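You operate a simulated robot arm through the tools that you are given. There is no shell and no other tool.

The job below is to be done with a simulated two-armed robot. You get a single attempt, and the scene is never put back.

Task
Tie the yellow bundle at both marks with high tension and rack it.
Fine: set the tension knob first and leave it set; one tie a mark, moving the bundle along between; it goes back in its own slot; leave the other bundle alone.

It is judged by the outcome, as a careful person would: the job done as asked, and still so three seconds after it is handed in. It fails if anything else is knocked over, pushed out of place, dropped, spilled or broken.

Robot
Two 7-joint arms with fingered hands on one trunk that stands fixed in place. Base frame: the origin is at the foot of the trunk, x ahead of it, y to its left, z up; the work surface is at about z = 0.8. Lengths are in m, angles in degrees, forces in N, time in s.
The left shoulder is at [0.055, 0.158, 1.094], the right one opposite. With the tool pointing down near the work surface each hand reaches from about 0.42 to 0.84 m from the base axis, measured 20 degrees to its own side. Payload 4 kg a hand.
The TCP of each hand is the grasp point between the finger pads, 0.03 m short of the fingertips. In the tool frame z runs along the fingers and y along their closing line. The gripper opens to 0.104 m; its body begins 0.035 m behind the TCP. The gripper is a hand of 4 fingers: y runs from the thumb to the fingers, the wrist lies at [-0.015, -0.104, -0.178] in the tool frame.
Orientation is that of the tool frame in the base frame, as a unit quaternion [x, y, z, w]. With the fingers straight down and the wrist toward the robot, the tool's x, y and z point along [0, 1, 0], [1, 0, 0] and [0, 0, -1] of the base frame.

Tools
- The arms move only by the tool jog_arm. It takes "left_rows", "right_rows" or both (then of equal length, played together; a hand with none holds still); each is text: rows parted by semicolons, each of 6 numbers parted by spaces: the shift along the tool's x, y, z in m, then the turn, a rotation vector about the tool's x, y, z in degrees. In form: tx ty tz ax ay az; .... A call has 1 to 20 rows; each row is the pose to reach, as a shift and turn from the pose commanded when the call began, along the tool's axes at that moment. Each row takes 0.2 s and may step no farther than 0.05 m and 8.6 degrees from the row before; otherwise, the whole call is refused. Where a pose cannot be reached the arm comes as near as it can. A force on the tool above 90 N (or 10 N above the force at the start of the call, whichever is more), or a blocked arm, ends the call early, and 0.2 s more pass. In this call time passes only in rows, and 0.2 s behind the last. The reply holds the time, the measured pose of the TCP, the force on the tool along the base axes, the opening and the grip force, in the units named above and with some noise, with the torque about the TCP (base axes, N m) and any sound that the robot's microphone picked up.
- Cameras (640 x 400 px; columns grow to the right, rows downward): "scene" is now at [0.1381, 0.0095, 1.2731]; the picture's right is [0.08, -1.00, -0.00], its down [-0.51, -0.04, -0.86] and it looks along [0.86, 0.07, -0.51] (base axes); focal length 214 px, centre (320, 200). "left" rides on the left gripper at [-0.061, -0.092, -0.13] in its tool frame; the picture's right is [-0.81, -0.27, 0.52], its down [0.53, -0.71, 0.46] and it looks along [0.24, 0.64, 0.72] (tool axes); focal length 275 px, centre (320, 200). "right" rides on the right gripper at [0.061, -0.092, -0.13] in its tool frame; the picture's right is [-0.81, 0.28, -0.52], its down [-0.53, -0.71, 0.45] and it looks along [-0.24, 0.64, 0.72] (tool axes); focal length 275 px, centre (320, 200). There is no depth. A picture from a camera that has moved, and an enlarged one, comes with that camera's place and axes in the base frame and with its lens.
- get_image(camera): a new picture of that camera. It takes no simulated time.
- move_column(by): moves the trunk up (or, below 0, down) by that many m; the arms and the scene camera ride with it, the base frame stays. It gives what a move gives, with no picture.
- set_fingers(index, middle, ring, thumb_bend, thumb_turn, hand): sets how far each is bent, from 0 (flat) to 100 (curled in); at 30 the hand is open as for a grip, at 70 the pads meet at the TCP. One left out holds its place. A second passes; each finger stops where it meets its share of the squeeze, and holds until it gets a number again. It is the only way to open and close the hand. It gives what a move gives, with no picture; readings hold the bend of each and the force on the fingers (four entries, about 0 where the hand has none), thumb and palm. thumb_turn goes from beside the hand (0) to across from the fingers (100), as for a grip.
- head_to(pan, tilt): turns the head with the scene camera to pan (to the left, within 80 degrees either way) and tilt (down, from -29 to 69), counted from straight ahead of the robot. It gives what a move gives.
- close_up(camera, box): a new picture of the part [left, top, right, bottom] of that camera's present view, enlarged. It takes no simulated time.
- finish_job(): hands the job in; it is judged then, once.

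Places have to be worked out from the pictures, the camera data and where the tool is seen. Open the grippers and draw the arms clear of the work before you hand the job in, unless the task says otherwise.

The tools are called after "Request:" by a JSON object that holds its "name" and its "arguments". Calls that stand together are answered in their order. jog_arm: Moves the arms, as the interface text tells. Its arguments: {"type":"object","properties":{"left_rows":{"type":"string"},"right_rows":{"type":"string"}},"required":[]} The other tools are called the same way: move_column (by) moves the trunk up or down; set_fingers (index, middle, ring, thumb_bend, thumb_turn, hand) moves the fingers one by one; head_to (pan, tilt) turns the head that bears the scene camera; get_image (camera) takes a picture; close_up (camera, box) takes an enlarged picture of a part of a camera's view; finish_job () hands the job in.

At the start:

```text
time_s: 0.0
left_ee_pos: [0.5345, 0.3539, 1.1997]
left_tcp_rot: [0.707, 0.707, 0.0, -0.001]
left_contact_force: [-0.2, -0.4, 0.3]
left_ft_torque: [0.01, 0.0, -0.01]
left_opening: 0.1037
left_finger_force: 0.1
left_shape: jaw
left_bend: [30.0, 30.0, 30.0, 30.0, 98.0]
left_finger forces: [0.1, 0.1, 0.0, 0.0, 0.0, 0.0]
right_ee_pos: [0.5113, -0.1085, 1.1967]
right_tcp_rot: [0.708, 0.707, 0.0, 0.0]
right_contact_force: [0.1, -0.4, -0.2]
right_ft_torque: [0.0, 0.0, -0.02]
right_opening: 0.1037
right_finger_force: 0.1
right_shape: jaw
right_bend: [30.0, 30.0, 30.0, 30.0, 98.0]
right_finger forces: [0.1, 0.0, 0.1, 0.0, 0.1, 0.0]
trunk travel left (down, up): [-0.3, 0.207]
head pan, tilt (commanded): [4.6, 30.0]
```

scene: 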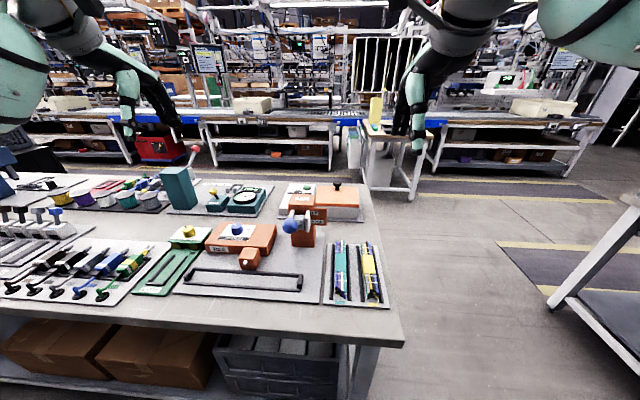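
right: 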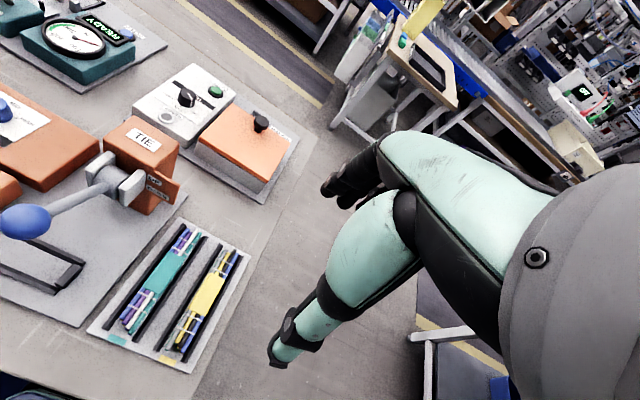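
left: 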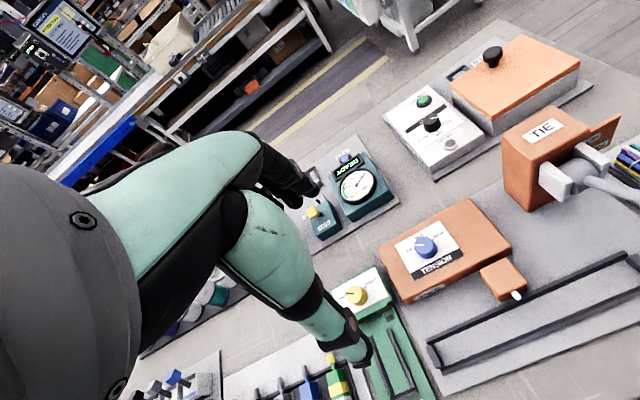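

I'll begin by looking closely at the scene: the tie station, tension knob, and the bundles' rack.

Request:
{"name": "close_up", "arguments": {"camera": "scene", "box": [180, 170, 400, 310]}}

Request:
{"name": "close_up", "arguments": {"camera": "right", "box": [0, 60, 300, 380]}}

Request:
{"name": "close_up", "arguments": {"camera": "left", "box": [340, 60, 640, 390]}}

```text
2.86 times, centred on (290, 240) of scene
camera zoom: at [0.1381, 0.0095, 1.2731], right [0.08, -1.0, 0.0], down [-0.51, -0.04, -0.86], along [0.86, 0.07, -0.51], focal length 613 px, centre (406, 86)
```

zoom: 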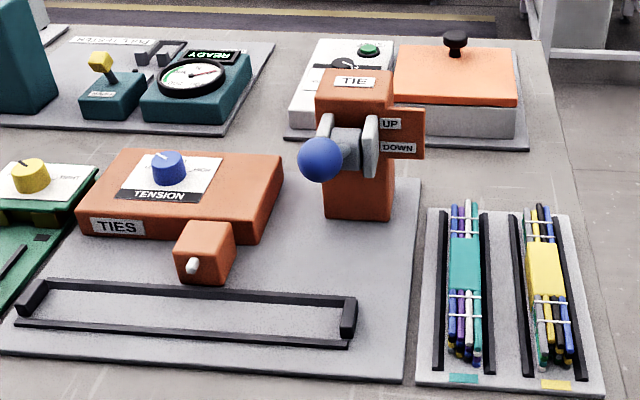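

```text
1.25 times, centred on (150, 220) of right
camera zoom: at [0.4192, -0.0463, 1.3265], right [0.27, -0.81, 0.52], down [-0.71, -0.53, -0.45], along [0.64, -0.24, -0.72], focal length 344 px, centre (532, 175)
```

zoom: 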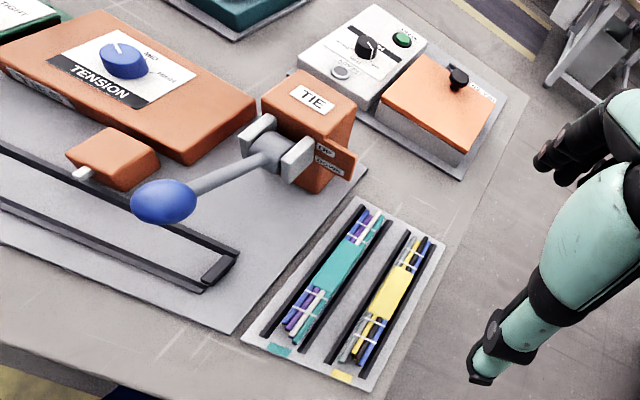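

```text
1.21 times, centred on (490, 225) of left
camera zoom: at [0.4416, 0.2939, 1.3295], right [-0.28, -0.81, -0.52], down [-0.71, 0.53, -0.45], along [0.64, 0.24, -0.73], focal length 334 px, centre (114, 170)
```

zoom: 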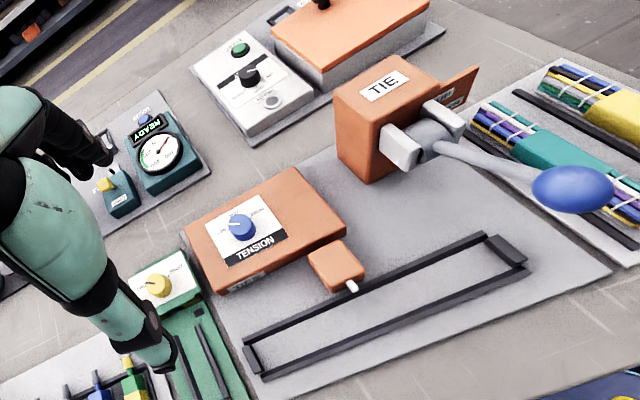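

I want finer detail on the tension knob scale, the lever labels and the bundle marks, so I take more enlarged views.

Request:
{"name": "close_up", "arguments": {"camera": "scene", "box": [200, 215, 290, 275]}}

Request:
{"name": "close_up", "arguments": {"camera": "right", "box": [0, 80, 70, 160]}}

Request:
{"name": "close_up", "arguments": {"camera": "left", "box": [380, 200, 530, 310]}}

Request:
{"name": "close_up", "arguments": {"camera": "scene", "box": [320, 235, 395, 310]}}

Request:
{"name": "close_up", "arguments": {"camera": "right", "box": [80, 200, 260, 380]}}

Request:
{"name": "close_up", "arguments": {"camera": "scene", "box": [270, 175, 370, 255]}}

```text
6.67 times, centred on (245, 245) of scene
camera zoom: at [0.1381, 0.0095, 1.2731], right [0.08, -1.0, 0.0], down [-0.51, -0.04, -0.86], along [0.86, 0.07, -0.51], focal length 1430 px, centre (820, -100)
```

zoom: 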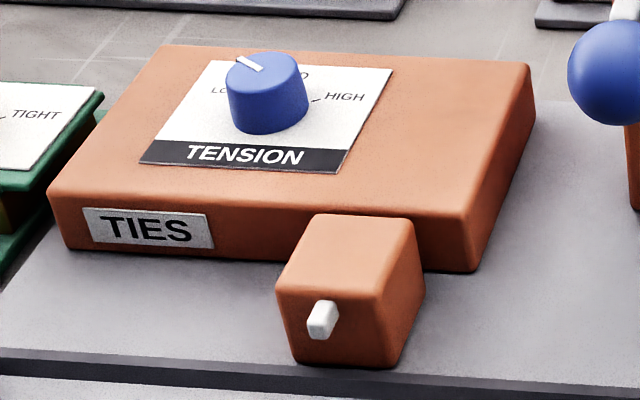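

```text
5.00 times, centred on (35, 120) of right
camera zoom: at [0.4192, -0.0463, 1.3265], right [0.27, -0.81, 0.52], down [-0.71, -0.53, -0.45], along [0.64, -0.24, -0.72], focal length 1376 px, centre (1745, 600)
```

zoom: 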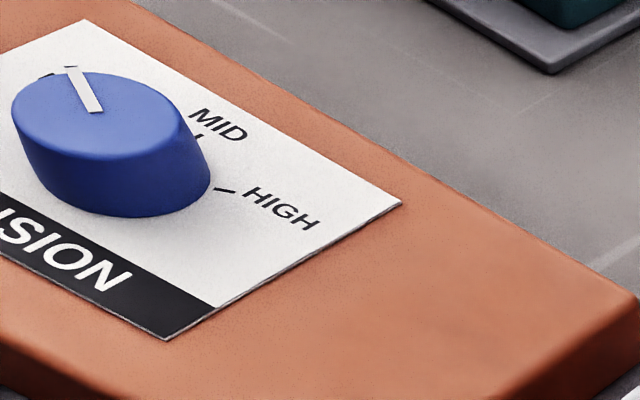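

```text
3.64 times, centred on (455, 255) of left
camera zoom: at [0.4416, 0.2939, 1.3295], right [-0.28, -0.81, -0.52], down [-0.71, 0.53, -0.45], along [0.64, 0.24, -0.73], focal length 1001 px, centre (-171, 0)
```

zoom: 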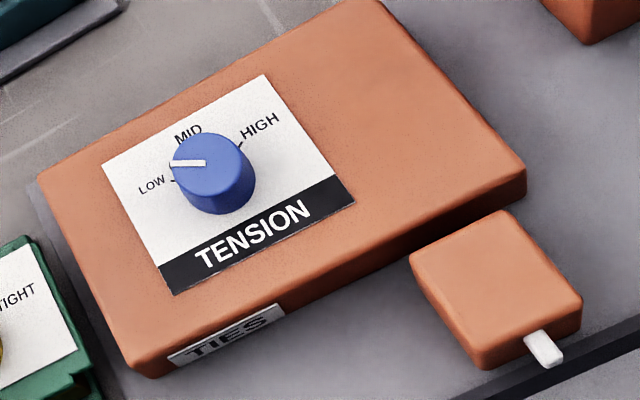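

```text
5.33 times, centred on (358, 272) of scene
camera zoom: at [0.1381, 0.0095, 1.2731], right [0.08, -1.0, 0.0], down [-0.51, -0.04, -0.86], along [0.86, 0.07, -0.51], focal length 1144 px, centre (120, -187)
```

zoom: 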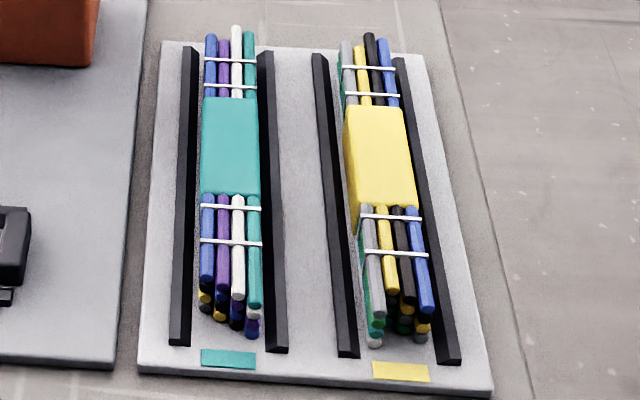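

```text
2.22 times, centred on (170, 290) of right
camera zoom: at [0.4192, -0.0463, 1.3265], right [0.27, -0.81, 0.52], down [-0.71, -0.53, -0.45], along [0.64, -0.24, -0.72], focal length 612 px, centre (653, 0)
```

zoom: 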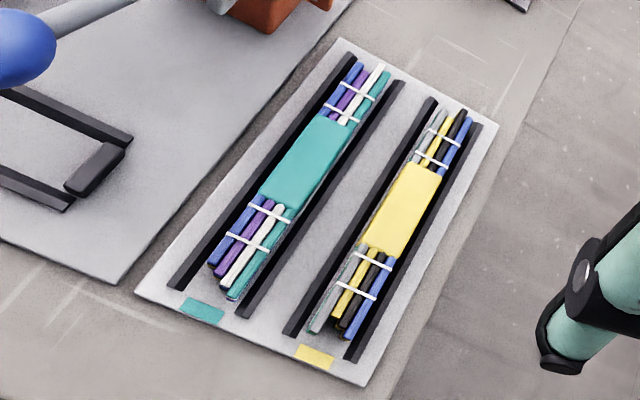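

```text
5.00 times, centred on (320, 215) of scene
camera zoom: at [0.1381, 0.0095, 1.2731], right [0.08, -1.0, 0.0], down [-0.51, -0.04, -0.86], along [0.86, 0.07, -0.51], focal length 1072 px, centre (320, 125)
```

zoom: 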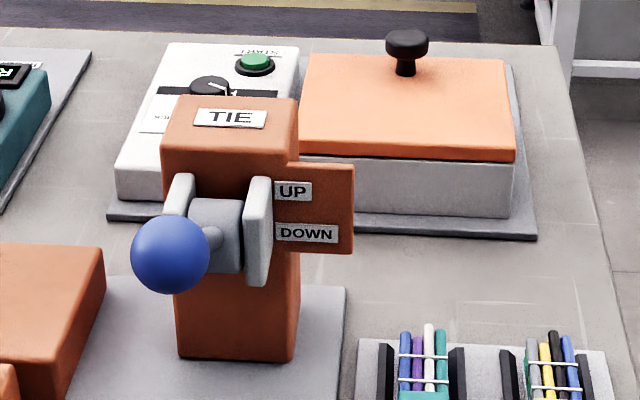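

The pointer is at LOW (about 60° left of straight ahead), HIGH is about 60° to the right. I turn the head to see how the left hand's fingers look before using it.

Request:
{"name": "head_to", "arguments": {"pan": 40, "tilt": 5}}

Request:
{"name": "get_image", "arguments": {"camera": "scene"}}

```text
time_s: 1.0
left_ee_pos: [0.5184, 0.3536, 1.2067]
left_tcp_rot: [0.707, 0.707, 0.004, 0.003]
left_contact_force: [-0.6, 0.3, 0.1]
left_ft_torque: [0.02, -0.01, 0.03]
left_opening: 0.104
left_finger_force: 0.0
left_shape: jaw
left_bend: [30.0, 30.0, 30.0, 30.0, 98.0]
left_finger forces: [0.0, 0.0, 0.0, 0.0, 0.0, 0.0]
right_ee_pos: [0.4973, -0.1089, 1.2021]
right_tcp_rot: [0.707, 0.707, 0.004, 0.005]
right_contact_force: [0.3, -0.6, 1.3]
right_ft_torque: [0.0, 0.03, 0.0]
right_opening: 0.104
right_finger_force: 0.1
right_shape: jaw
right_bend: [30.0, 30.0, 30.0, 30.0, 98.0]
right_finger forces: [0.1, 0.1, 0.1, 0.1, 0.0, 0.0]
trunk travel left (down, up): [-0.3, 0.207]
head pan, tilt (commanded): [40.0, 5.0]
```

```text
taken
camera scene: at [0.1193, 0.0613, 1.3137], right [0.64, -0.77, -0.01], down [-0.08, -0.06, -1.0], along [0.76, 0.64, -0.1], focal length 214 px, centre (320, 200)
```

scene: 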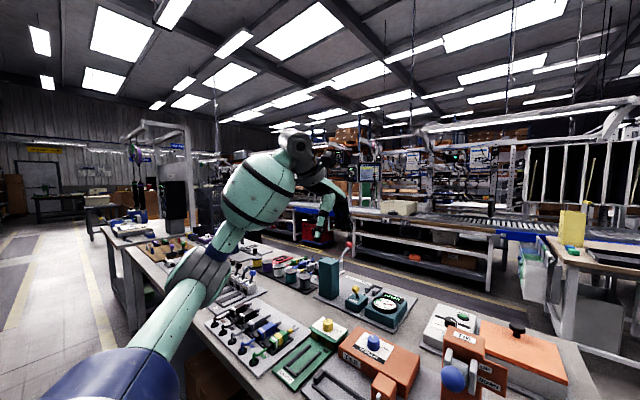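

The hand is small in this view; I enlarge it to see finger arrangement.

Request:
{"name": "close_up", "arguments": {"camera": "scene", "box": [260, 120, 370, 250]}}

Request:
{"name": "get_image", "arguments": {"camera": "left"}}

```text
3.08 times, centred on (315, 185) of scene
camera zoom: at [0.1193, 0.0613, 1.3137], right [0.64, -0.77, -0.01], down [-0.08, -0.06, -1.0], along [0.76, 0.64, -0.1], focal length 660 px, centre (335, 246)
```

zoom: 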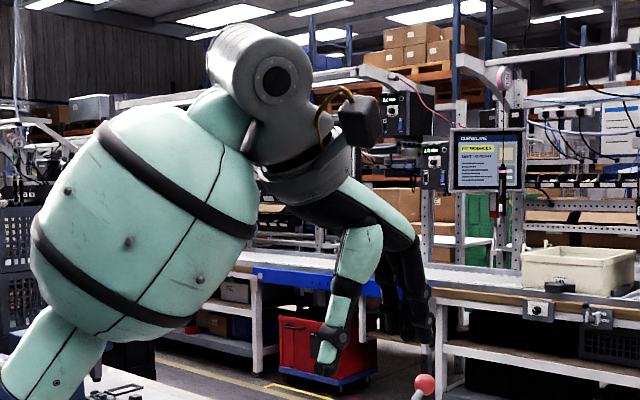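

```text
taken
camera left: at [0.4258, 0.294, 1.3348], right [-0.27, -0.81, -0.52], down [-0.71, 0.53, -0.46], along [0.65, 0.24, -0.72], focal length 275 px, centre (320, 200)
```

left: 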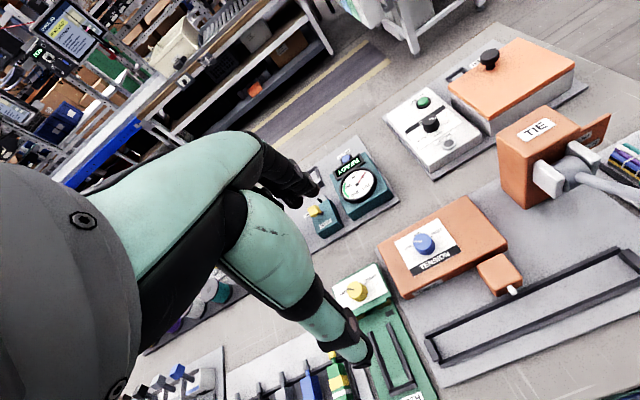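

The hand has a big thumb and three fingers on the far side. I point the head back at the tie machine and bring the left hand over the tension knob (judged at about x 0.63, y 0.30, top z 0.87), staying high.

Request:
{"name": "head_to", "arguments": {"pan": 18, "tilt": 38}}

Request:
{"name": "jog_arm", "arguments": {"left_rows": "-0.009 0.019 0.033 0 0 0; -0.018 0.037 0.067 0 0 0; -0.027 0.056 0.1 0 0 0; -0.035 0.075 0.133 0 0 0; -0.044 0.093 0.167 0 0 0; -0.053 0.112 0.2 0 0 0; -0.053 0.112 0.2 0 0 0"}}

Request:
{"name": "get_image", "arguments": {"camera": "scene"}}

Request:
{"name": "get_image", "arguments": {"camera": "left"}}

```text
time_s: 2.0
left_ee_pos: [0.5188, 0.3542, 1.2065]
left_tcp_rot: [0.707, 0.707, 0.005, 0.003]
left_contact_force: [-0.3, 0.2, -0.9]
left_ft_torque: [-0.02, -0.01, -0.01]
left_opening: 0.1039
left_finger_force: 0.1
left_shape: jaw
left_bend: [30.0, 30.0, 30.0, 30.0, 98.0]
left_finger forces: [0.0, 0.0, 0.1, 0.0, 0.0, 0.1]
right_ee_pos: [0.4968, -0.1089, 1.202]
right_tcp_rot: [0.708, 0.706, 0.004, 0.005]
right_contact_force: [0.2, 1.1, -0.1]
right_ft_torque: [0.0, -0.01, 0.02]
right_opening: 0.1037
right_finger_force: 0.1
right_shape: jaw
right_bend: [30.0, 30.0, 30.0, 30.0, 98.0]
right_finger forces: [0.1, 0.0, 0.1, 0.0, 0.0, 0.0]
trunk travel left (down, up): [-0.3, 0.207]
head pan, tilt (commanded): [18.0, 38.0]
```

```text
time_s: 3.6
left_ee_pos: [0.6335, 0.3001, 1.0075]
left_tcp_rot: [0.707, 0.707, 0.004, 0.003]
left_contact_force: [0.7, -0.2, 0.8]
left_ft_torque: [0.0, 0.01, -0.03]
left_opening: 0.1036
left_finger_force: 0.1
left_shape: jaw
left_bend: [30.0, 30.0, 30.0, 30.0, 98.0]
left_finger forces: [0.0, 0.0, 0.0, 0.0, 0.0, 0.0]
right_ee_pos: [0.4959, -0.1095, 1.2036]
right_tcp_rot: [0.707, 0.707, 0.003, 0.006]
right_contact_force: [0.0, -0.1, 0.2]
right_ft_torque: [0.02, 0.01, 0.02]
right_opening: 0.1037
right_finger_force: 0.0
right_shape: jaw
right_bend: [30.0, 30.0, 30.0, 30.0, 98.0]
right_finger forces: [0.0, 0.0, 0.0, 0.1, 0.1, 0.0]
trunk travel left (down, up): [-0.3, 0.207]
head pan, tilt (commanded): [18.0, 38.0]
```

```text
taken
camera scene: at [0.1294, 0.029, 1.261], right [0.31, -0.95, 0.0], down [-0.6, -0.19, -0.78], along [0.74, 0.24, -0.63], focal length 214 px, centre (320, 200)
```

scene: 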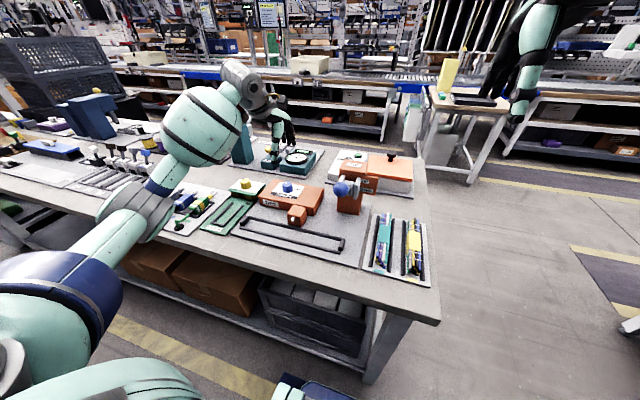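

```text
taken
camera left: at [0.5401, 0.2405, 1.1356], right [-0.27, -0.81, -0.52], down [-0.71, 0.53, -0.46], along [0.65, 0.24, -0.72], focal length 275 px, centre (320, 200)
```

left: 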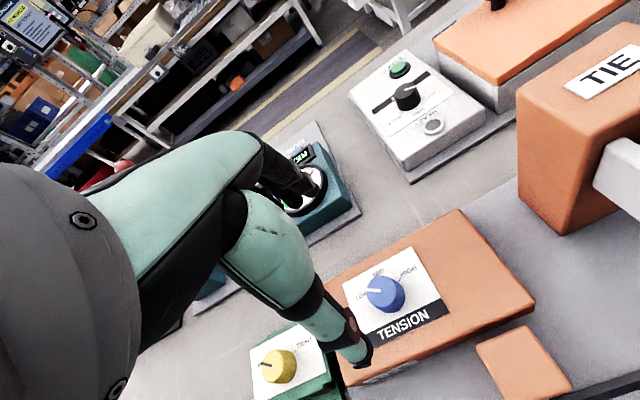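

The knob lies nearly straight under the TCP. I take a closer look to refine its centre and pointer direction.

Request:
{"name": "close_up", "arguments": {"camera": "left", "box": [330, 240, 450, 350]}}

Request:
{"name": "close_up", "arguments": {"camera": "scene", "box": [230, 160, 440, 290]}}

```text
3.64 times, centred on (390, 295) of left
camera zoom: at [0.5401, 0.2405, 1.1356], right [-0.27, -0.81, -0.52], down [-0.71, 0.53, -0.46], along [0.65, 0.24, -0.72], focal length 1001 px, centre (66, -146)
```

zoom: 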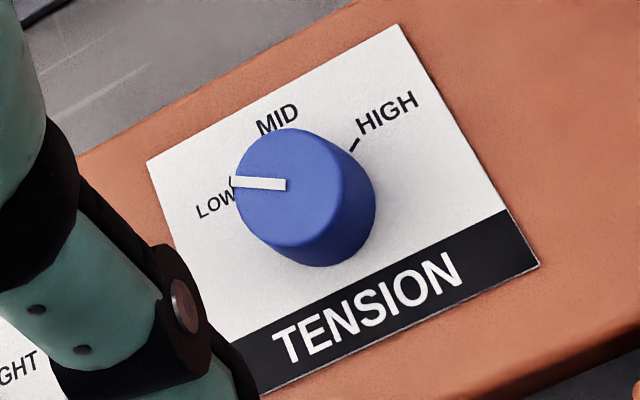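

```text
3.05 times, centred on (335, 225) of scene
camera zoom: at [0.1294, 0.029, 1.261], right [0.31, -0.95, 0.0], down [-0.6, -0.19, -0.78], along [0.74, 0.24, -0.63], focal length 654 px, centre (274, 124)
```

zoom: 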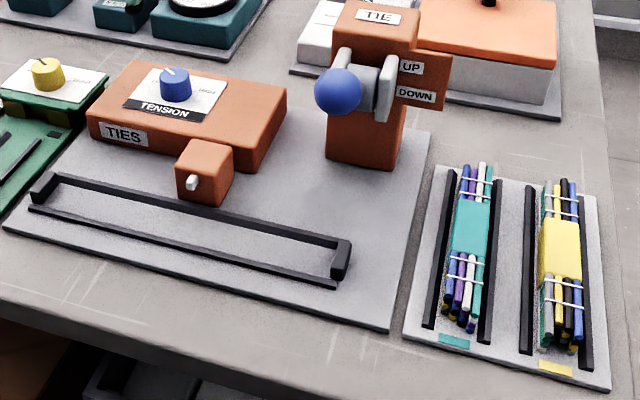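

Knob centre refined to about (0.634, 0.302), top z ≈ 0.87; it needs 120° clockwise from above. I test the wrist range in the air: first −30° about tool z, then +120°.

Request:
{"name": "jog_arm", "arguments": {"left_rows": "0 0 0 0 0 -7.5; 0 0 0 0 0 -15; 0 0 0 0 0 -22.5; 0 0 0 0 0 -30; 0 0 0 0 0 -30"}}

Request:
{"name": "jog_arm", "arguments": {"left_rows": "0 0 0 0 0 8; 0 0 0 0 0 16; 0 0 0 0 0 24; 0 0 0 0 0 32; 0 0 0 0 0 40; 0 0 0 0 0 48; 0 0 0 0 0 56; 0 0 0 0 0 64; 0 0 0 0 0 72; 0 0 0 0 0 80; 0 0 0 0 0 88; 0 0 0 0 0 96; 0 0 0 0 0 104; 0 0 0 0 0 112; 0 0 0 0 0 120; 0 0 0 0 0 120"}}

```text
time_s: 4.8
left_ee_pos: [0.633, 0.3, 1.0076]
left_tcp_rot: [0.5, 0.866, 0.004, 0.004]
left_contact_force: [-1.2, -0.2, 0.3]
left_ft_torque: [0.01, -0.01, -0.01]
left_opening: 0.1042
left_finger_force: 0.1
left_shape: jaw
left_bend: [30.0, 30.0, 30.0, 30.0, 98.0]
left_finger forces: [0.0, 0.1, 0.1, 0.1, 0.1, 0.1]
right_ee_pos: [0.4957, -0.1087, 1.2019]
right_tcp_rot: [0.708, 0.707, 0.004, 0.005]
right_contact_force: [-0.1, 0.2, -0.5]
right_ft_torque: [-0.01, 0.04, 0.01]
right_opening: 0.104
right_finger_force: 0.1
right_shape: jaw
right_bend: [30.0, 30.0, 30.0, 30.0, 98.0]
right_finger forces: [0.0, 0.0, 0.1, 0.1, 0.0, 0.0]
trunk travel left (down, up): [-0.3, 0.207]
head pan, tilt (commanded): [18.0, 38.0]
```

```text
time_s: 8.2
left_ee_pos: [0.6344, 0.3029, 1.009]
left_tcp_rot: [1.0, -0.001, 0.004, -0.001]
left_contact_force: [0.5, 0.6, 0.0]
left_ft_torque: [-0.03, 0.0, -0.04]
left_opening: 0.1039
left_finger_force: 0.0
left_shape: jaw
left_bend: [30.0, 30.0, 30.0, 30.0, 98.0]
left_finger forces: [0.1, 0.1, 0.0, 0.0, 0.0, 0.1]
right_ee_pos: [0.4964, -0.1085, 1.2014]
right_tcp_rot: [0.708, 0.706, 0.004, 0.005]
right_contact_force: [-0.1, 0.0, 0.7]
right_ft_torque: [0.02, 0.03, 0.01]
right_opening: 0.104
right_finger_force: 0.0
right_shape: jaw
right_bend: [30.0, 30.0, 30.0, 30.0, 98.0]
right_finger forces: [0.0, 0.0, 0.1, 0.0, 0.0, 0.0]
trunk travel left (down, up): [-0.3, 0.207]
head pan, tilt (commanded): [18.0, 38.0]
```

Both ends of the 120° range are reachable with the TCP steady. I swing back to the −30° start orientation and go down toward the knob, stopping short to check the picture.

Request:
{"name": "jog_arm", "arguments": {"left_rows": "0 0 0 0 0 -8; 0 0 0 0 0 -16; 0 0 0 0 0 -24; 0 0 0 0 0 -32; 0 0 0 0 0 -40; 0 0 0 0 0 -48; 0 0 0 0 0 -56; 0 0 0 0 0 -64; 0 0 0 0 0 -72; 0 0 0 0 0 -80; 0 0 0 0 0 -88; 0 0 0 0 0 -96; 0 0 0 0 0 -104; 0 0 0 0 0 -112; 0 0 0 0 0 -120; 0 0 0 0 0 -120"}}

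Request:
{"name": "jog_arm", "arguments": {"left_rows": "0 0 0.03 0 0 0; 0 0 0.06 0 0 0; 0.001 0.001 0.08 0 0 0; 0.001 0.001 0.09 0 0 0; 0.001 0.001 0.09 0 0 0"}}

Request:
{"name": "get_image", "arguments": {"camera": "left"}}

Request:
{"name": "close_up", "arguments": {"camera": "scene", "box": [220, 110, 380, 230]}}

```text
time_s: 11.6
left_ee_pos: [0.6335, 0.302, 1.0087]
left_tcp_rot: [0.5, 0.866, 0.003, 0.005]
left_contact_force: [-0.9, -0.1, 0.2]
left_ft_torque: [0.03, -0.03, -0.02]
left_opening: 0.104
left_finger_force: 0.1
left_shape: jaw
left_bend: [30.0, 30.0, 30.0, 30.0, 98.0]
left_finger forces: [0.0, 0.1, 0.1, 0.0, 0.0, 0.0]
right_ee_pos: [0.4964, -0.1096, 1.2022]
right_tcp_rot: [0.707, 0.707, 0.004, 0.005]
right_contact_force: [0.5, -0.3, -0.2]
right_ft_torque: [-0.01, 0.01, 0.04]
right_opening: 0.104
right_finger_force: 0.0
right_shape: jaw
right_bend: [30.0, 30.0, 30.0, 30.0, 98.0]
right_finger forces: [0.0, 0.0, 0.0, 0.0, 0.0, 0.0]
trunk travel left (down, up): [-0.3, 0.207]
head pan, tilt (commanded): [18.0, 38.0]
```

```text
time_s: 12.8
left_ee_pos: [0.6349, 0.3018, 0.9168]
left_tcp_rot: [0.5, 0.866, 0.004, 0.005]
left_contact_force: [0.1, -0.7, 0.8]
left_ft_torque: [0.0, -0.02, -0.01]
left_opening: 0.1039
left_finger_force: 0.1
left_shape: jaw
left_bend: [30.0, 30.0, 30.0, 30.0, 98.0]
left_finger forces: [0.0, 0.0, 0.1, 0.1, 0.1, 0.0]
right_ee_pos: [0.4968, -0.1083, 1.2022]
right_tcp_rot: [0.708, 0.706, 0.005, 0.005]
right_contact_force: [-0.3, -0.2, 0.2]
right_ft_torque: [-0.02, -0.03, 0.03]
right_opening: 0.104
right_finger_force: 0.0
right_shape: jaw
right_bend: [30.0, 30.0, 30.0, 30.0, 98.0]
right_finger forces: [0.0, 0.0, 0.0, 0.0, 0.0, 0.1]
trunk travel left (down, up): [-0.3, 0.207]
head pan, tilt (commanded): [18.0, 38.0]
```

```text
taken
camera left: at [0.5842, 0.2046, 1.0465], right [0.17, -0.84, -0.52], down [-0.88, 0.11, -0.47], along [0.44, 0.53, -0.72], focal length 275 px, centre (320, 200)
```

left: 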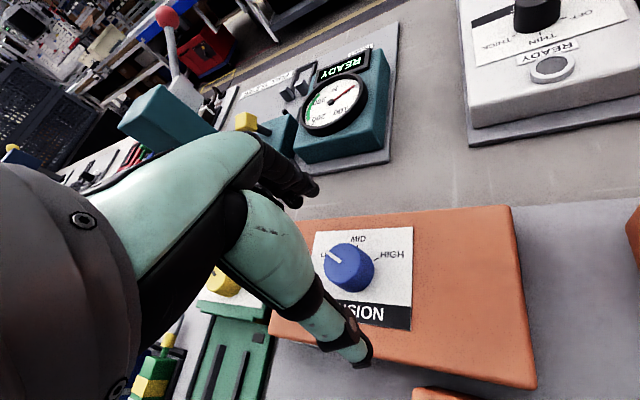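

```text
3.33 times, centred on (300, 170) of scene
camera zoom: at [0.1299, 0.0289, 1.2609], right [0.31, -0.95, 0.0], down [-0.6, -0.19, -0.78], along [0.74, 0.24, -0.63], focal length 715 px, centre (387, 300)
```

zoom: 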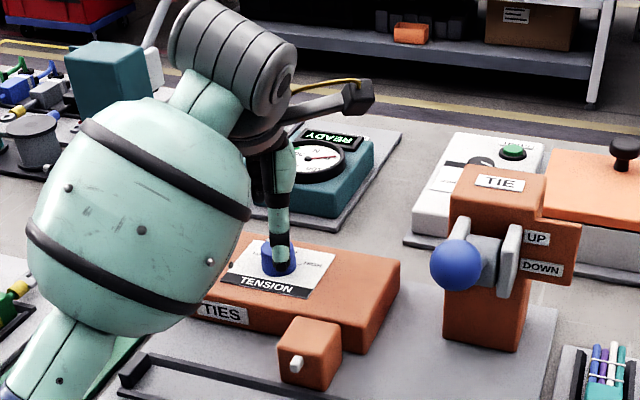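

The knob's image spot matches my estimate (0.634, 0.302). I descend the last 3 cm watching the force.

Request:
{"name": "jog_arm", "arguments": {"left_rows": "0 0 0.01 0 0 0; 0 0 0.02 0 0 0; 0 0 0.03 0 0 0; 0 0 0.03 0 0 0"}}

Request:
{"name": "get_image", "arguments": {"camera": "left"}}

Request:
{"name": "close_up", "arguments": {"camera": "scene", "box": [240, 140, 360, 230]}}

```text
time_s: 13.8
left_ee_pos: [0.6341, 0.3019, 0.8883]
left_tcp_rot: [0.5, 0.866, 0.003, 0.005]
left_contact_force: [-0.1, 0.1, 0.1]
left_ft_torque: [-0.03, 0.02, -0.03]
left_opening: 0.1039
left_finger_force: 0.0
left_shape: jaw
left_bend: [30.0, 30.0, 30.0, 30.0, 98.0]
left_finger forces: [0.0, 0.0, 0.0, 0.1, 0.1, 0.0]
right_ee_pos: [0.4962, -0.1088, 1.2025]
right_tcp_rot: [0.708, 0.706, 0.004, 0.005]
right_contact_force: [-0.6, 1.2, 0.0]
right_ft_torque: [-0.04, 0.01, 0.01]
right_opening: 0.1039
right_finger_force: 0.1
right_shape: jaw
right_bend: [30.0, 30.0, 30.0, 30.0, 98.0]
right_finger forces: [0.0, 0.0, 0.0, 0.1, 0.1, 0.0]
trunk travel left (down, up): [-0.3, 0.207]
head pan, tilt (commanded): [18.0, 38.0]
```

```text
taken
camera left: at [0.5843, 0.2045, 1.0164], right [0.17, -0.84, -0.52], down [-0.88, 0.1, -0.47], along [0.44, 0.53, -0.72], focal length 275 px, centre (320, 200)
```

left: 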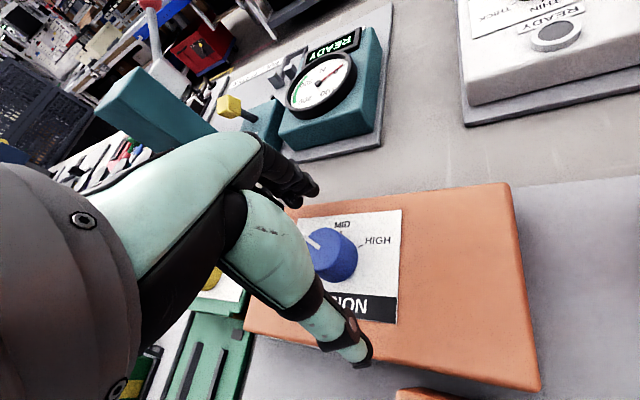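

```text
4.44 times, centred on (300, 185) of scene
camera zoom: at [0.13, 0.0289, 1.2609], right [0.31, -0.95, 0.0], down [-0.6, -0.19, -0.78], along [0.74, 0.24, -0.63], focal length 953 px, centre (409, 267)
```

zoom: 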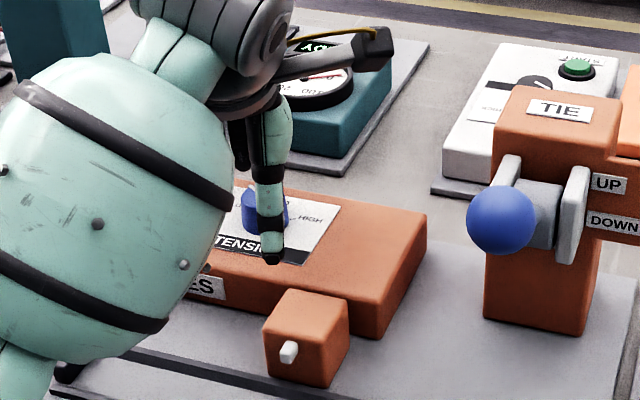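

The knob sits between thumb and fingers with no contact. I close all fingers to grip it.

Request:
{"name": "set_fingers", "arguments": {"hand": "left", "index": 68, "middle": 68, "ring": 68, "thumb_bend": 68}}

Request:
{"name": "get_image", "arguments": {"camera": "left"}}

Request:
{"name": "close_up", "arguments": {"camera": "scene", "box": [240, 140, 360, 230]}}

```text
time_s: 14.8
left_ee_pos: [0.6359, 0.3033, 0.8873]
left_tcp_rot: [0.5, 0.866, 0.003, 0.005]
left_contact_force: [9.3, 5.2, 2.2]
left_ft_torque: [0.19, -0.26, -0.03]
left_opening: 0.0249
left_finger_force: 9.1
left_shape: fingers
left_bend: [59.0, 62.0, 68.0, 63.0, 97.0]
left_finger forces: [7.4, 6.4, 0.1, 0.1, 4.0, 0.0]
right_ee_pos: [0.497, -0.1088, 1.2021]
right_tcp_rot: [0.707, 0.707, 0.003, 0.005]
right_contact_force: [0.4, -0.3, -0.5]
right_ft_torque: [-0.01, 0.02, -0.01]
right_opening: 0.104
right_finger_force: 0.0
right_shape: jaw
right_bend: [30.0, 30.0, 30.0, 30.0, 98.0]
right_finger forces: [0.1, 0.0, 0.0, 0.0, 0.0, 0.0]
trunk travel left (down, up): [-0.3, 0.207]
head pan, tilt (commanded): [18.0, 38.0]
```

```text
taken
camera left: at [0.5852, 0.2054, 1.0164], right [0.17, -0.84, -0.52], down [-0.88, 0.1, -0.47], along [0.44, 0.53, -0.72], focal length 275 px, centre (320, 200)
```

left: 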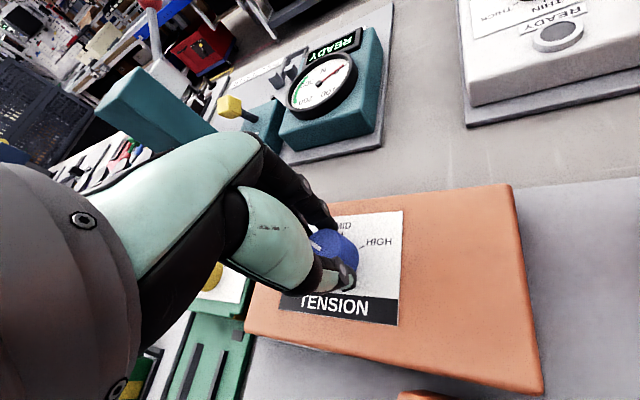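

```text
4.44 times, centred on (300, 185) of scene
camera zoom: at [0.1312, 0.0295, 1.2608], right [0.31, -0.95, 0.0], down [-0.6, -0.19, -0.78], along [0.74, 0.24, -0.63], focal length 953 px, centre (409, 267)
```

zoom: 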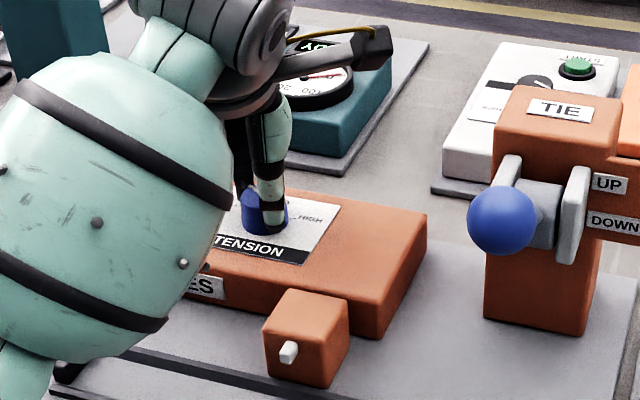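

The grip holds (index/middle vs thumb), with a slight push showing the knob centre ~2 mm toward the fingers. I start turning clockwise 40° with that small recentering, then check.

Request:
{"name": "jog_arm", "arguments": {"left_rows": "0 0.002 0 0 0 4; 0 0.002 0 0 0 12; 0 0.002 0 0 0 20; 0 0.002 0 0 0 28; 0 0.002 0 0 0 36; 0 0.002 0 0 0 40; 0 0.002 0 0 0 40"}}

Request:
{"name": "get_image", "arguments": {"camera": "left"}}

Request:
{"name": "close_up", "arguments": {"camera": "scene", "box": [240, 140, 360, 230]}}

```text
time_s: 16.4
left_ee_pos: [0.6376, 0.3038, 0.8879]
left_tcp_rot: [0.767, 0.641, 0.004, 0.004]
left_contact_force: [5.5, 2.3, 0.8]
left_ft_torque: [0.07, -0.11, -0.02]
left_opening: 0.025
left_finger_force: 8.5
left_shape: fingers
left_bend: [60.0, 62.0, 68.0, 63.0, 97.0]
left_finger forces: [5.0, 6.0, 0.0, 0.0, 5.9, 0.0]
right_ee_pos: [0.4976, -0.1078, 1.2013]
right_tcp_rot: [0.708, 0.706, 0.003, 0.005]
right_contact_force: [0.6, -1.0, 0.0]
right_ft_torque: [-0.01, -0.01, -0.03]
right_opening: 0.1039
right_finger_force: 0.2
right_shape: jaw
right_bend: [30.0, 30.0, 30.0, 30.0, 98.0]
right_finger forces: [0.0, 0.1, 0.0, 0.0, 0.0, 0.0]
trunk travel left (down, up): [-0.3, 0.207]
head pan, tilt (commanded): [18.0, 38.0]
```

```text
taken
camera left: at [0.5341, 0.2607, 1.0159], right [-0.41, -0.75, -0.52], down [-0.6, 0.65, -0.46], along [0.69, 0.13, -0.72], focal length 275 px, centre (320, 200)
```

left: 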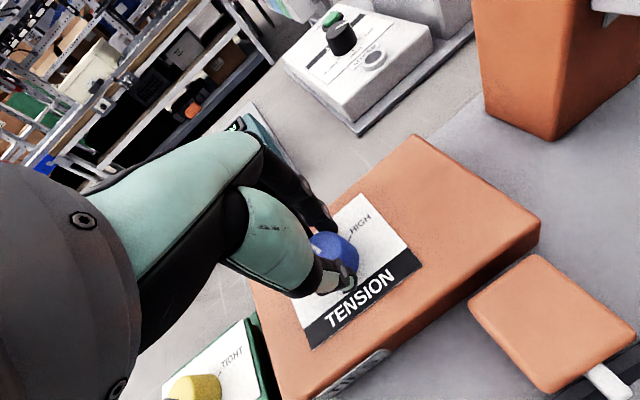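

```text
4.44 times, centred on (300, 185) of scene
camera zoom: at [0.1306, 0.0292, 1.2608], right [0.31, -0.95, 0.0], down [-0.6, -0.19, -0.78], along [0.74, 0.24, -0.63], focal length 953 px, centre (409, 267)
```

zoom: 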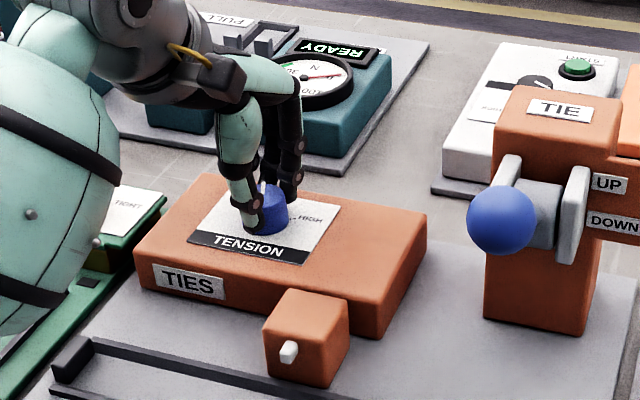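

I check whether the pointer has followed.

Request:
{"name": "close_up", "arguments": {"camera": "scene", "box": [270, 165, 320, 200]}}

Request:
{"name": "close_up", "arguments": {"camera": "left", "box": [280, 200, 400, 310]}}

```text
11.43 times, centred on (295, 182) of scene
camera zoom: at [0.1306, 0.0292, 1.2608], right [0.31, -0.95, 0.0], down [-0.6, -0.19, -0.78], along [0.74, 0.24, -0.63], focal length 2451 px, centre (606, 400)
```

zoom: 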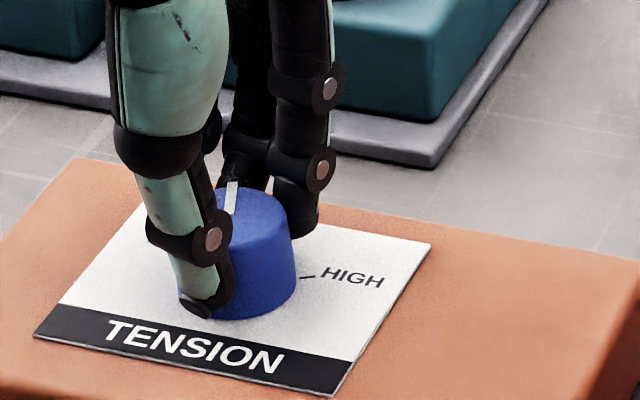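

```text
3.64 times, centred on (340, 255) of left
camera zoom: at [0.5341, 0.2607, 1.0159], right [-0.41, -0.75, -0.52], down [-0.6, 0.65, -0.46], along [0.69, 0.13, -0.72], focal length 1001 px, centre (247, 0)
```

zoom: 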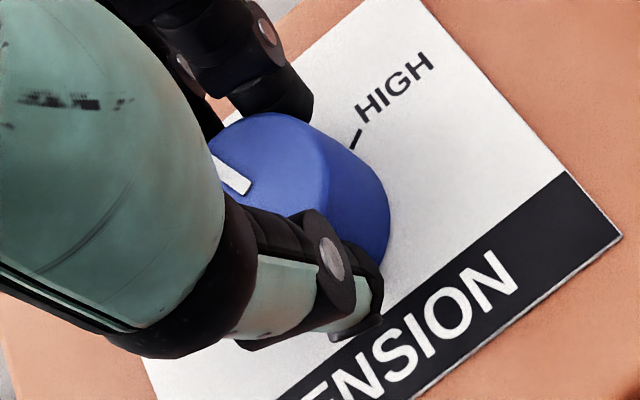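

The pointer turned with the hand (about 40°). I continue the remaining 80° clockwise.

Request:
{"name": "jog_arm", "arguments": {"left_rows": "0 0 0 0 0 8; 0 0 0 0 0 16; 0 0 0 0 0 24; 0 0 0 0 0 32; 0 0 0 0 0 40; 0 0 0 0 0 48; 0 0 0 0 0 56; 0 0 0 0 0 64; 0 0 0 0 0 72; 0 0 0 0 0 80; 0 0 0 0 0 80"}}

Request:
{"name": "close_up", "arguments": {"camera": "scene", "box": [270, 165, 320, 200]}}

Request:
{"name": "close_up", "arguments": {"camera": "left", "box": [260, 180, 420, 310]}}

```text
time_s: 18.8
left_ee_pos: [0.6388, 0.3037, 0.8885]
left_tcp_rot: [1.0, -0.001, 0.005, -0.002]
left_contact_force: [-2.2, -4.8, -1.3]
left_ft_torque: [-0.06, 0.04, -0.01]
left_opening: 0.0248
left_finger_force: 8.5
left_shape: fingers
left_bend: [61.0, 64.0, 68.0, 62.0, 96.0]
left_finger forces: [6.2, 4.2, 0.0, 0.0, 6.0, 0.0]
right_ee_pos: [0.4965, -0.1095, 1.2016]
right_tcp_rot: [0.708, 0.706, 0.003, 0.004]
right_contact_force: [-0.1, 0.1, 0.0]
right_ft_torque: [0.03, 0.0, -0.02]
right_opening: 0.1039
right_finger_force: 0.0
right_shape: jaw
right_bend: [30.0, 30.0, 30.0, 30.0, 98.0]
right_finger forces: [0.0, 0.0, 0.1, 0.0, 0.0, 0.1]
trunk travel left (down, up): [-0.3, 0.207]
head pan, tilt (commanded): [18.0, 38.0]
```

```text
11.43 times, centred on (295, 182) of scene
camera zoom: at [0.1297, 0.0286, 1.2609], right [0.31, -0.95, 0.0], down [-0.6, -0.19, -0.78], along [0.74, 0.24, -0.63], focal length 2451 px, centre (606, 400)
```

zoom: 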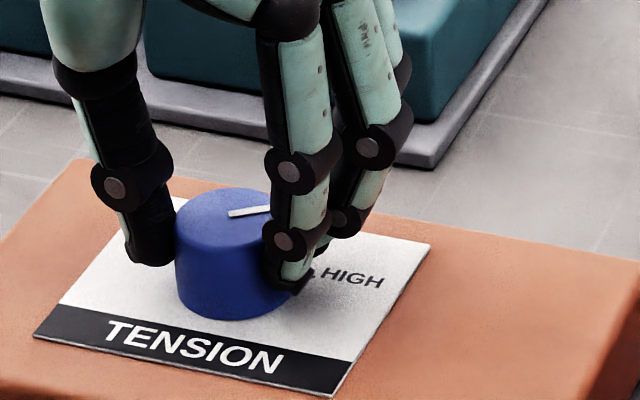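

```text
3.08 times, centred on (340, 245) of left
camera zoom: at [0.5753, 0.3967, 1.0169], right [-0.8, 0.28, -0.53], down [0.54, 0.71, -0.45], along [0.25, -0.64, -0.72], focal length 847 px, centre (258, 62)
```

zoom: 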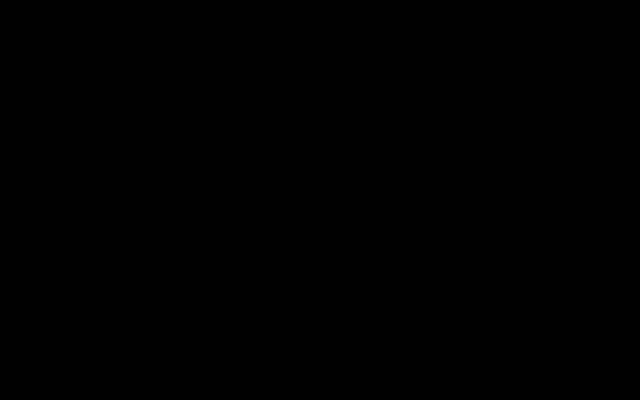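

The pointer now points about −59°, right at the HIGH tick. I release the knob; the left camera gave a black frame, so I'll retake it too.

Request:
{"name": "set_fingers", "arguments": {"hand": "left", "index": 30, "middle": 30, "ring": 30, "thumb_bend": 30}}

Request:
{"name": "get_image", "arguments": {"camera": "left"}}

Request:
{"name": "close_up", "arguments": {"camera": "scene", "box": [270, 165, 320, 200]}}

```text
time_s: 19.8
left_ee_pos: [0.6388, 0.3045, 0.8885]
left_tcp_rot: [1.0, 0.001, 0.005, -0.001]
left_contact_force: [0.2, -0.3, -0.1]
left_ft_torque: [-0.05, 0.01, -0.01]
left_opening: 0.1028
left_finger_force: 0.0
left_shape: fingers
left_bend: [30.0, 30.0, 30.0, 30.0, 97.0]
left_finger forces: [0.1, 0.0, 0.0, 0.1, 0.1, 0.0]
right_ee_pos: [0.4963, -0.1086, 1.2012]
right_tcp_rot: [0.708, 0.706, 0.004, 0.005]
right_contact_force: [0.2, 0.5, -0.3]
right_ft_torque: [0.01, -0.02, 0.01]
right_opening: 0.1038
right_finger_force: 0.0
right_shape: jaw
right_bend: [30.0, 30.0, 30.0, 30.0, 98.0]
right_finger forces: [0.0, 0.0, 0.0, 0.1, 0.0, 0.0]
trunk travel left (down, up): [-0.3, 0.207]
head pan, tilt (commanded): [18.0, 38.0]
```

```text
taken
camera left: at [0.5755, 0.3971, 1.0168], right [-0.8, 0.28, -0.53], down [0.54, 0.71, -0.45], along [0.25, -0.64, -0.72], focal length 275 px, centre (320, 200)
```

left: 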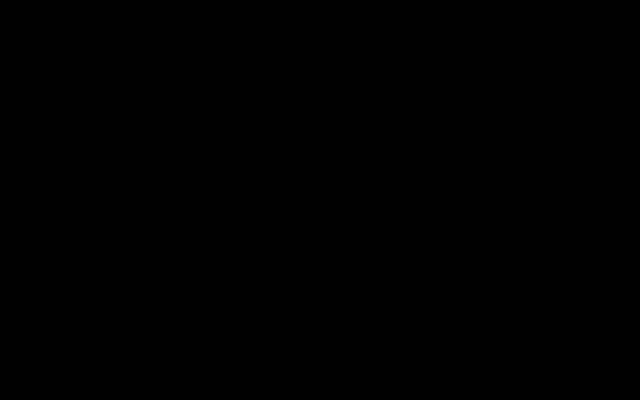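

```text
11.43 times, centred on (295, 182) of scene
camera zoom: at [0.1301, 0.0289, 1.2609], right [0.31, -0.95, 0.0], down [-0.6, -0.19, -0.78], along [0.74, 0.24, -0.63], focal length 2451 px, centre (606, 400)
```

zoom: 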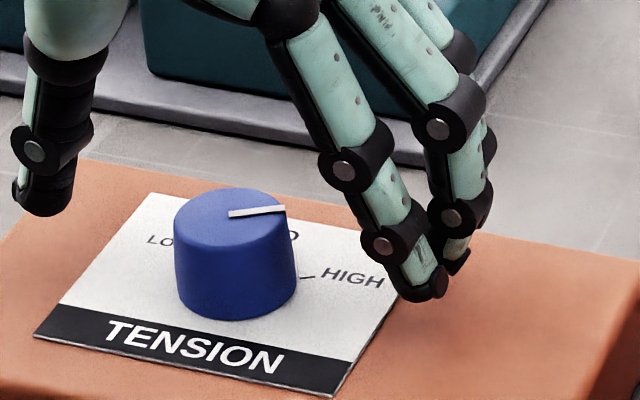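

The knob now reads HIGH (pointer ≈ −60°) and is released. The left wrist camera has gone dark, so I'll park the left arm up and away and use the right arm with its camera for the bundle.

Request:
{"name": "jog_arm", "arguments": {"left_rows": "0 0 -0.04 0 0 0; 0 0 -0.08 0 0 0; 0 0 -0.12 0 0 0; 0 0 -0.16 0 0 0; -0.02 -0.03 -0.19 0 0 -6; -0.05 -0.06 -0.21 0 0 -12; -0.08 -0.09 -0.23 0 0 -18; -0.11 -0.12 -0.25 0 0 -24; -0.14 -0.15 -0.26 0 0 -30; -0.14 -0.15 -0.26 0 0 -30"}}

Request:
{"name": "get_image", "arguments": {"camera": "scene"}}

Request:
{"name": "get_image", "arguments": {"camera": "left"}}

Request:
{"name": "get_image", "arguments": {"camera": "right"}}

```text
time_s: 22.0
left_ee_pos: [0.4944, 0.4539, 1.1482]
left_tcp_rot: [0.966, 0.259, 0.005, 0.0]
left_contact_force: [-0.5, -0.1, 0.3]
left_ft_torque: [0.0, 0.01, 0.0]
left_opening: 0.1032
left_finger_force: 0.2
left_shape: fingers
left_bend: [30.0, 30.0, 30.0, 30.0, 97.0]
left_finger forces: [0.0, 0.1, 0.1, 0.0, 0.0, 0.0]
right_ee_pos: [0.4978, -0.1104, 1.2014]
right_tcp_rot: [0.708, 0.707, 0.004, 0.004]
right_contact_force: [-0.1, -0.8, -0.8]
right_ft_torque: [-0.01, 0.0, -0.02]
right_opening: 0.1039
right_finger_force: 0.0
right_shape: jaw
right_bend: [30.0, 30.0, 30.0, 30.0, 98.0]
right_finger forces: [0.1, 0.0, 0.1, 0.0, 0.0, 0.1]
trunk travel left (down, up): [-0.3, 0.207]
head pan, tilt (commanded): [18.0, 38.0]
```

```text
taken
camera scene: at [0.131, 0.0284, 1.2608], right [0.31, -0.95, 0.0], down [-0.6, -0.19, -0.78], along [0.74, 0.24, -0.63], focal length 214 px, centre (320, 200)
```

scene: 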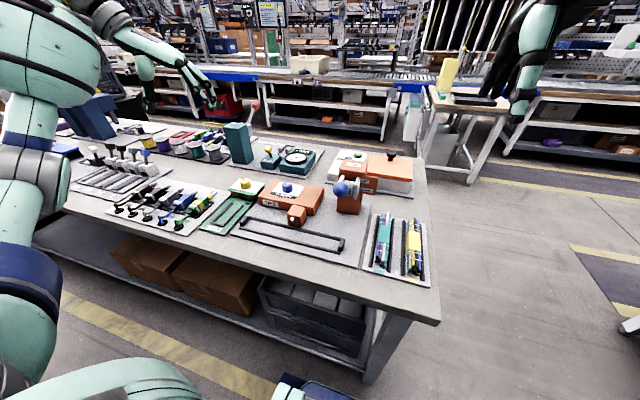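

```text
taken
camera left: at [0.3933, 0.5035, 1.2768], right [-0.83, -0.17, -0.53], down [0.11, 0.88, -0.45], along [0.54, -0.44, -0.72], focal length 275 px, centre (320, 200)
```

left: 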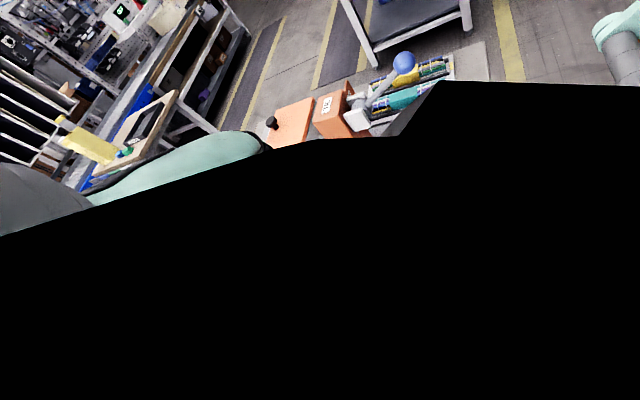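

```text
taken
camera right: at [0.4044, -0.047, 1.3311], right [0.27, -0.81, 0.52], down [-0.71, -0.53, -0.46], along [0.65, -0.25, -0.72], focal length 275 px, centre (320, 200)
```

right: 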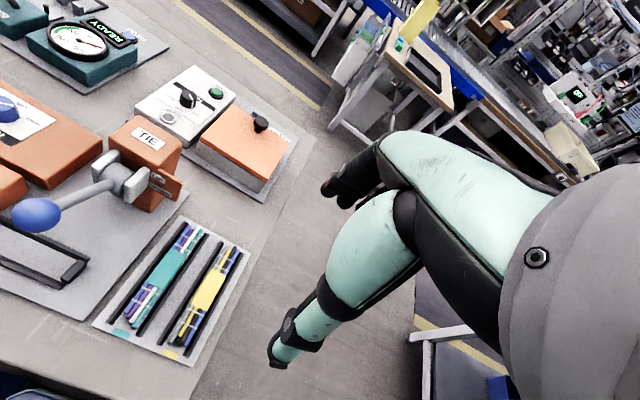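

The left camera was only shadowed by its own arm, not dead. Now I bring the right hand closer over the rack so its camera looks nearly straight down on the bundles.

Request:
{"name": "jog_arm", "arguments": {"right_rows": "-0.005 0.018 0.046 0 0 0; -0.01 0.035 0.092 0 0 0; -0.015 0.053 0.138 0 0 0; -0.02 0.07 0.184 0 0 0; -0.025 0.088 0.23 0 0 0; -0.025 0.088 0.23 0 0 0"}}

Request:
{"name": "get_image", "arguments": {"camera": "right"}}

Request:
{"name": "head_to", "arguments": {"pan": -5, "tilt": 42}}

Request:
{"name": "get_image", "arguments": {"camera": "scene"}}

```text
time_s: 23.4
left_ee_pos: [0.4929, 0.4535, 1.1487]
left_tcp_rot: [0.966, 0.259, 0.006, 0.002]
left_contact_force: [0.4, -0.2, -0.4]
left_ft_torque: [0.03, 0.02, 0.02]
left_opening: 0.1028
left_finger_force: 0.0
left_shape: fingers
left_bend: [30.0, 30.0, 30.0, 30.0, 97.0]
left_finger forces: [0.0, 0.0, 0.0, 0.0, 0.1, 0.0]
right_ee_pos: [0.5878, -0.1341, 0.9743]
right_tcp_rot: [0.708, 0.707, 0.004, 0.006]
right_contact_force: [-0.7, 0.7, -0.1]
right_ft_torque: [0.01, -0.02, -0.01]
right_opening: 0.1039
right_finger_force: 0.1
right_shape: jaw
right_bend: [30.0, 30.0, 30.0, 30.0, 98.0]
right_finger forces: [0.0, 0.0, 0.0, 0.1, 0.1, 0.1]
trunk travel left (down, up): [-0.3, 0.207]
head pan, tilt (commanded): [18.0, 38.0]
```

```text
taken
camera right: at [0.4931, -0.0719, 1.102], right [0.27, -0.81, 0.52], down [-0.71, -0.53, -0.46], along [0.65, -0.25, -0.72], focal length 275 px, centre (320, 200)
```

right: 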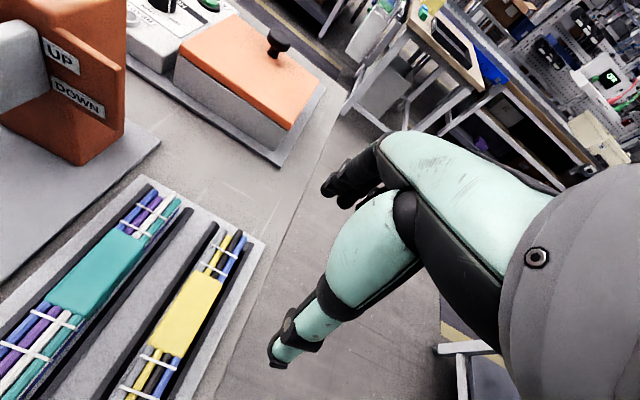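

```text
time_s: 24.3
left_ee_pos: [0.4942, 0.4545, 1.1487]
left_tcp_rot: [0.966, 0.259, 0.006, 0.0]
left_contact_force: [-0.6, 0.0, -0.5]
left_ft_torque: [0.01, 0.0, 0.03]
left_opening: 0.103
left_finger_force: 0.1
left_shape: fingers
left_bend: [30.0, 30.0, 30.0, 30.0, 97.0]
left_finger forces: [0.1, 0.1, 0.0, 0.1, 0.1, 0.0]
right_ee_pos: [0.588, -0.1339, 0.9721]
right_tcp_rot: [0.708, 0.706, 0.004, 0.005]
right_contact_force: [-0.3, -0.6, 0.3]
right_ft_torque: [0.0, 0.04, -0.02]
right_opening: 0.1039
right_finger_force: 0.1
right_shape: jaw
right_bend: [30.0, 30.0, 30.0, 30.0, 98.0]
right_finger forces: [0.0, 0.1, 0.0, 0.0, 0.0, 0.1]
trunk travel left (down, up): [-0.3, 0.207]
head pan, tilt (commanded): [-5.0, 42.0]
```

```text
taken
camera scene: at [0.1312, -0.005, 1.2549], right [-0.09, -1.0, 0.0], down [-0.68, 0.06, -0.73], along [0.73, -0.06, -0.68], focal length 214 px, centre (320, 200)
```

scene: 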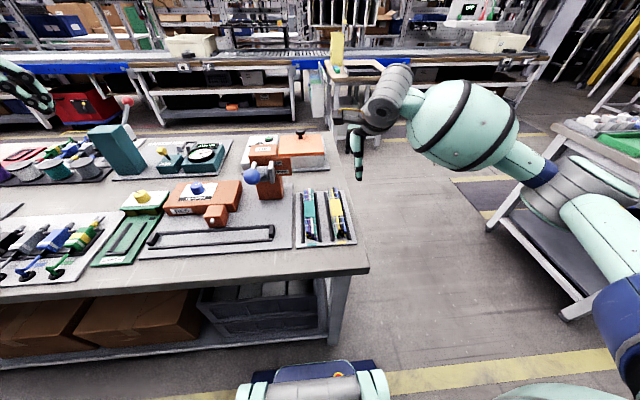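

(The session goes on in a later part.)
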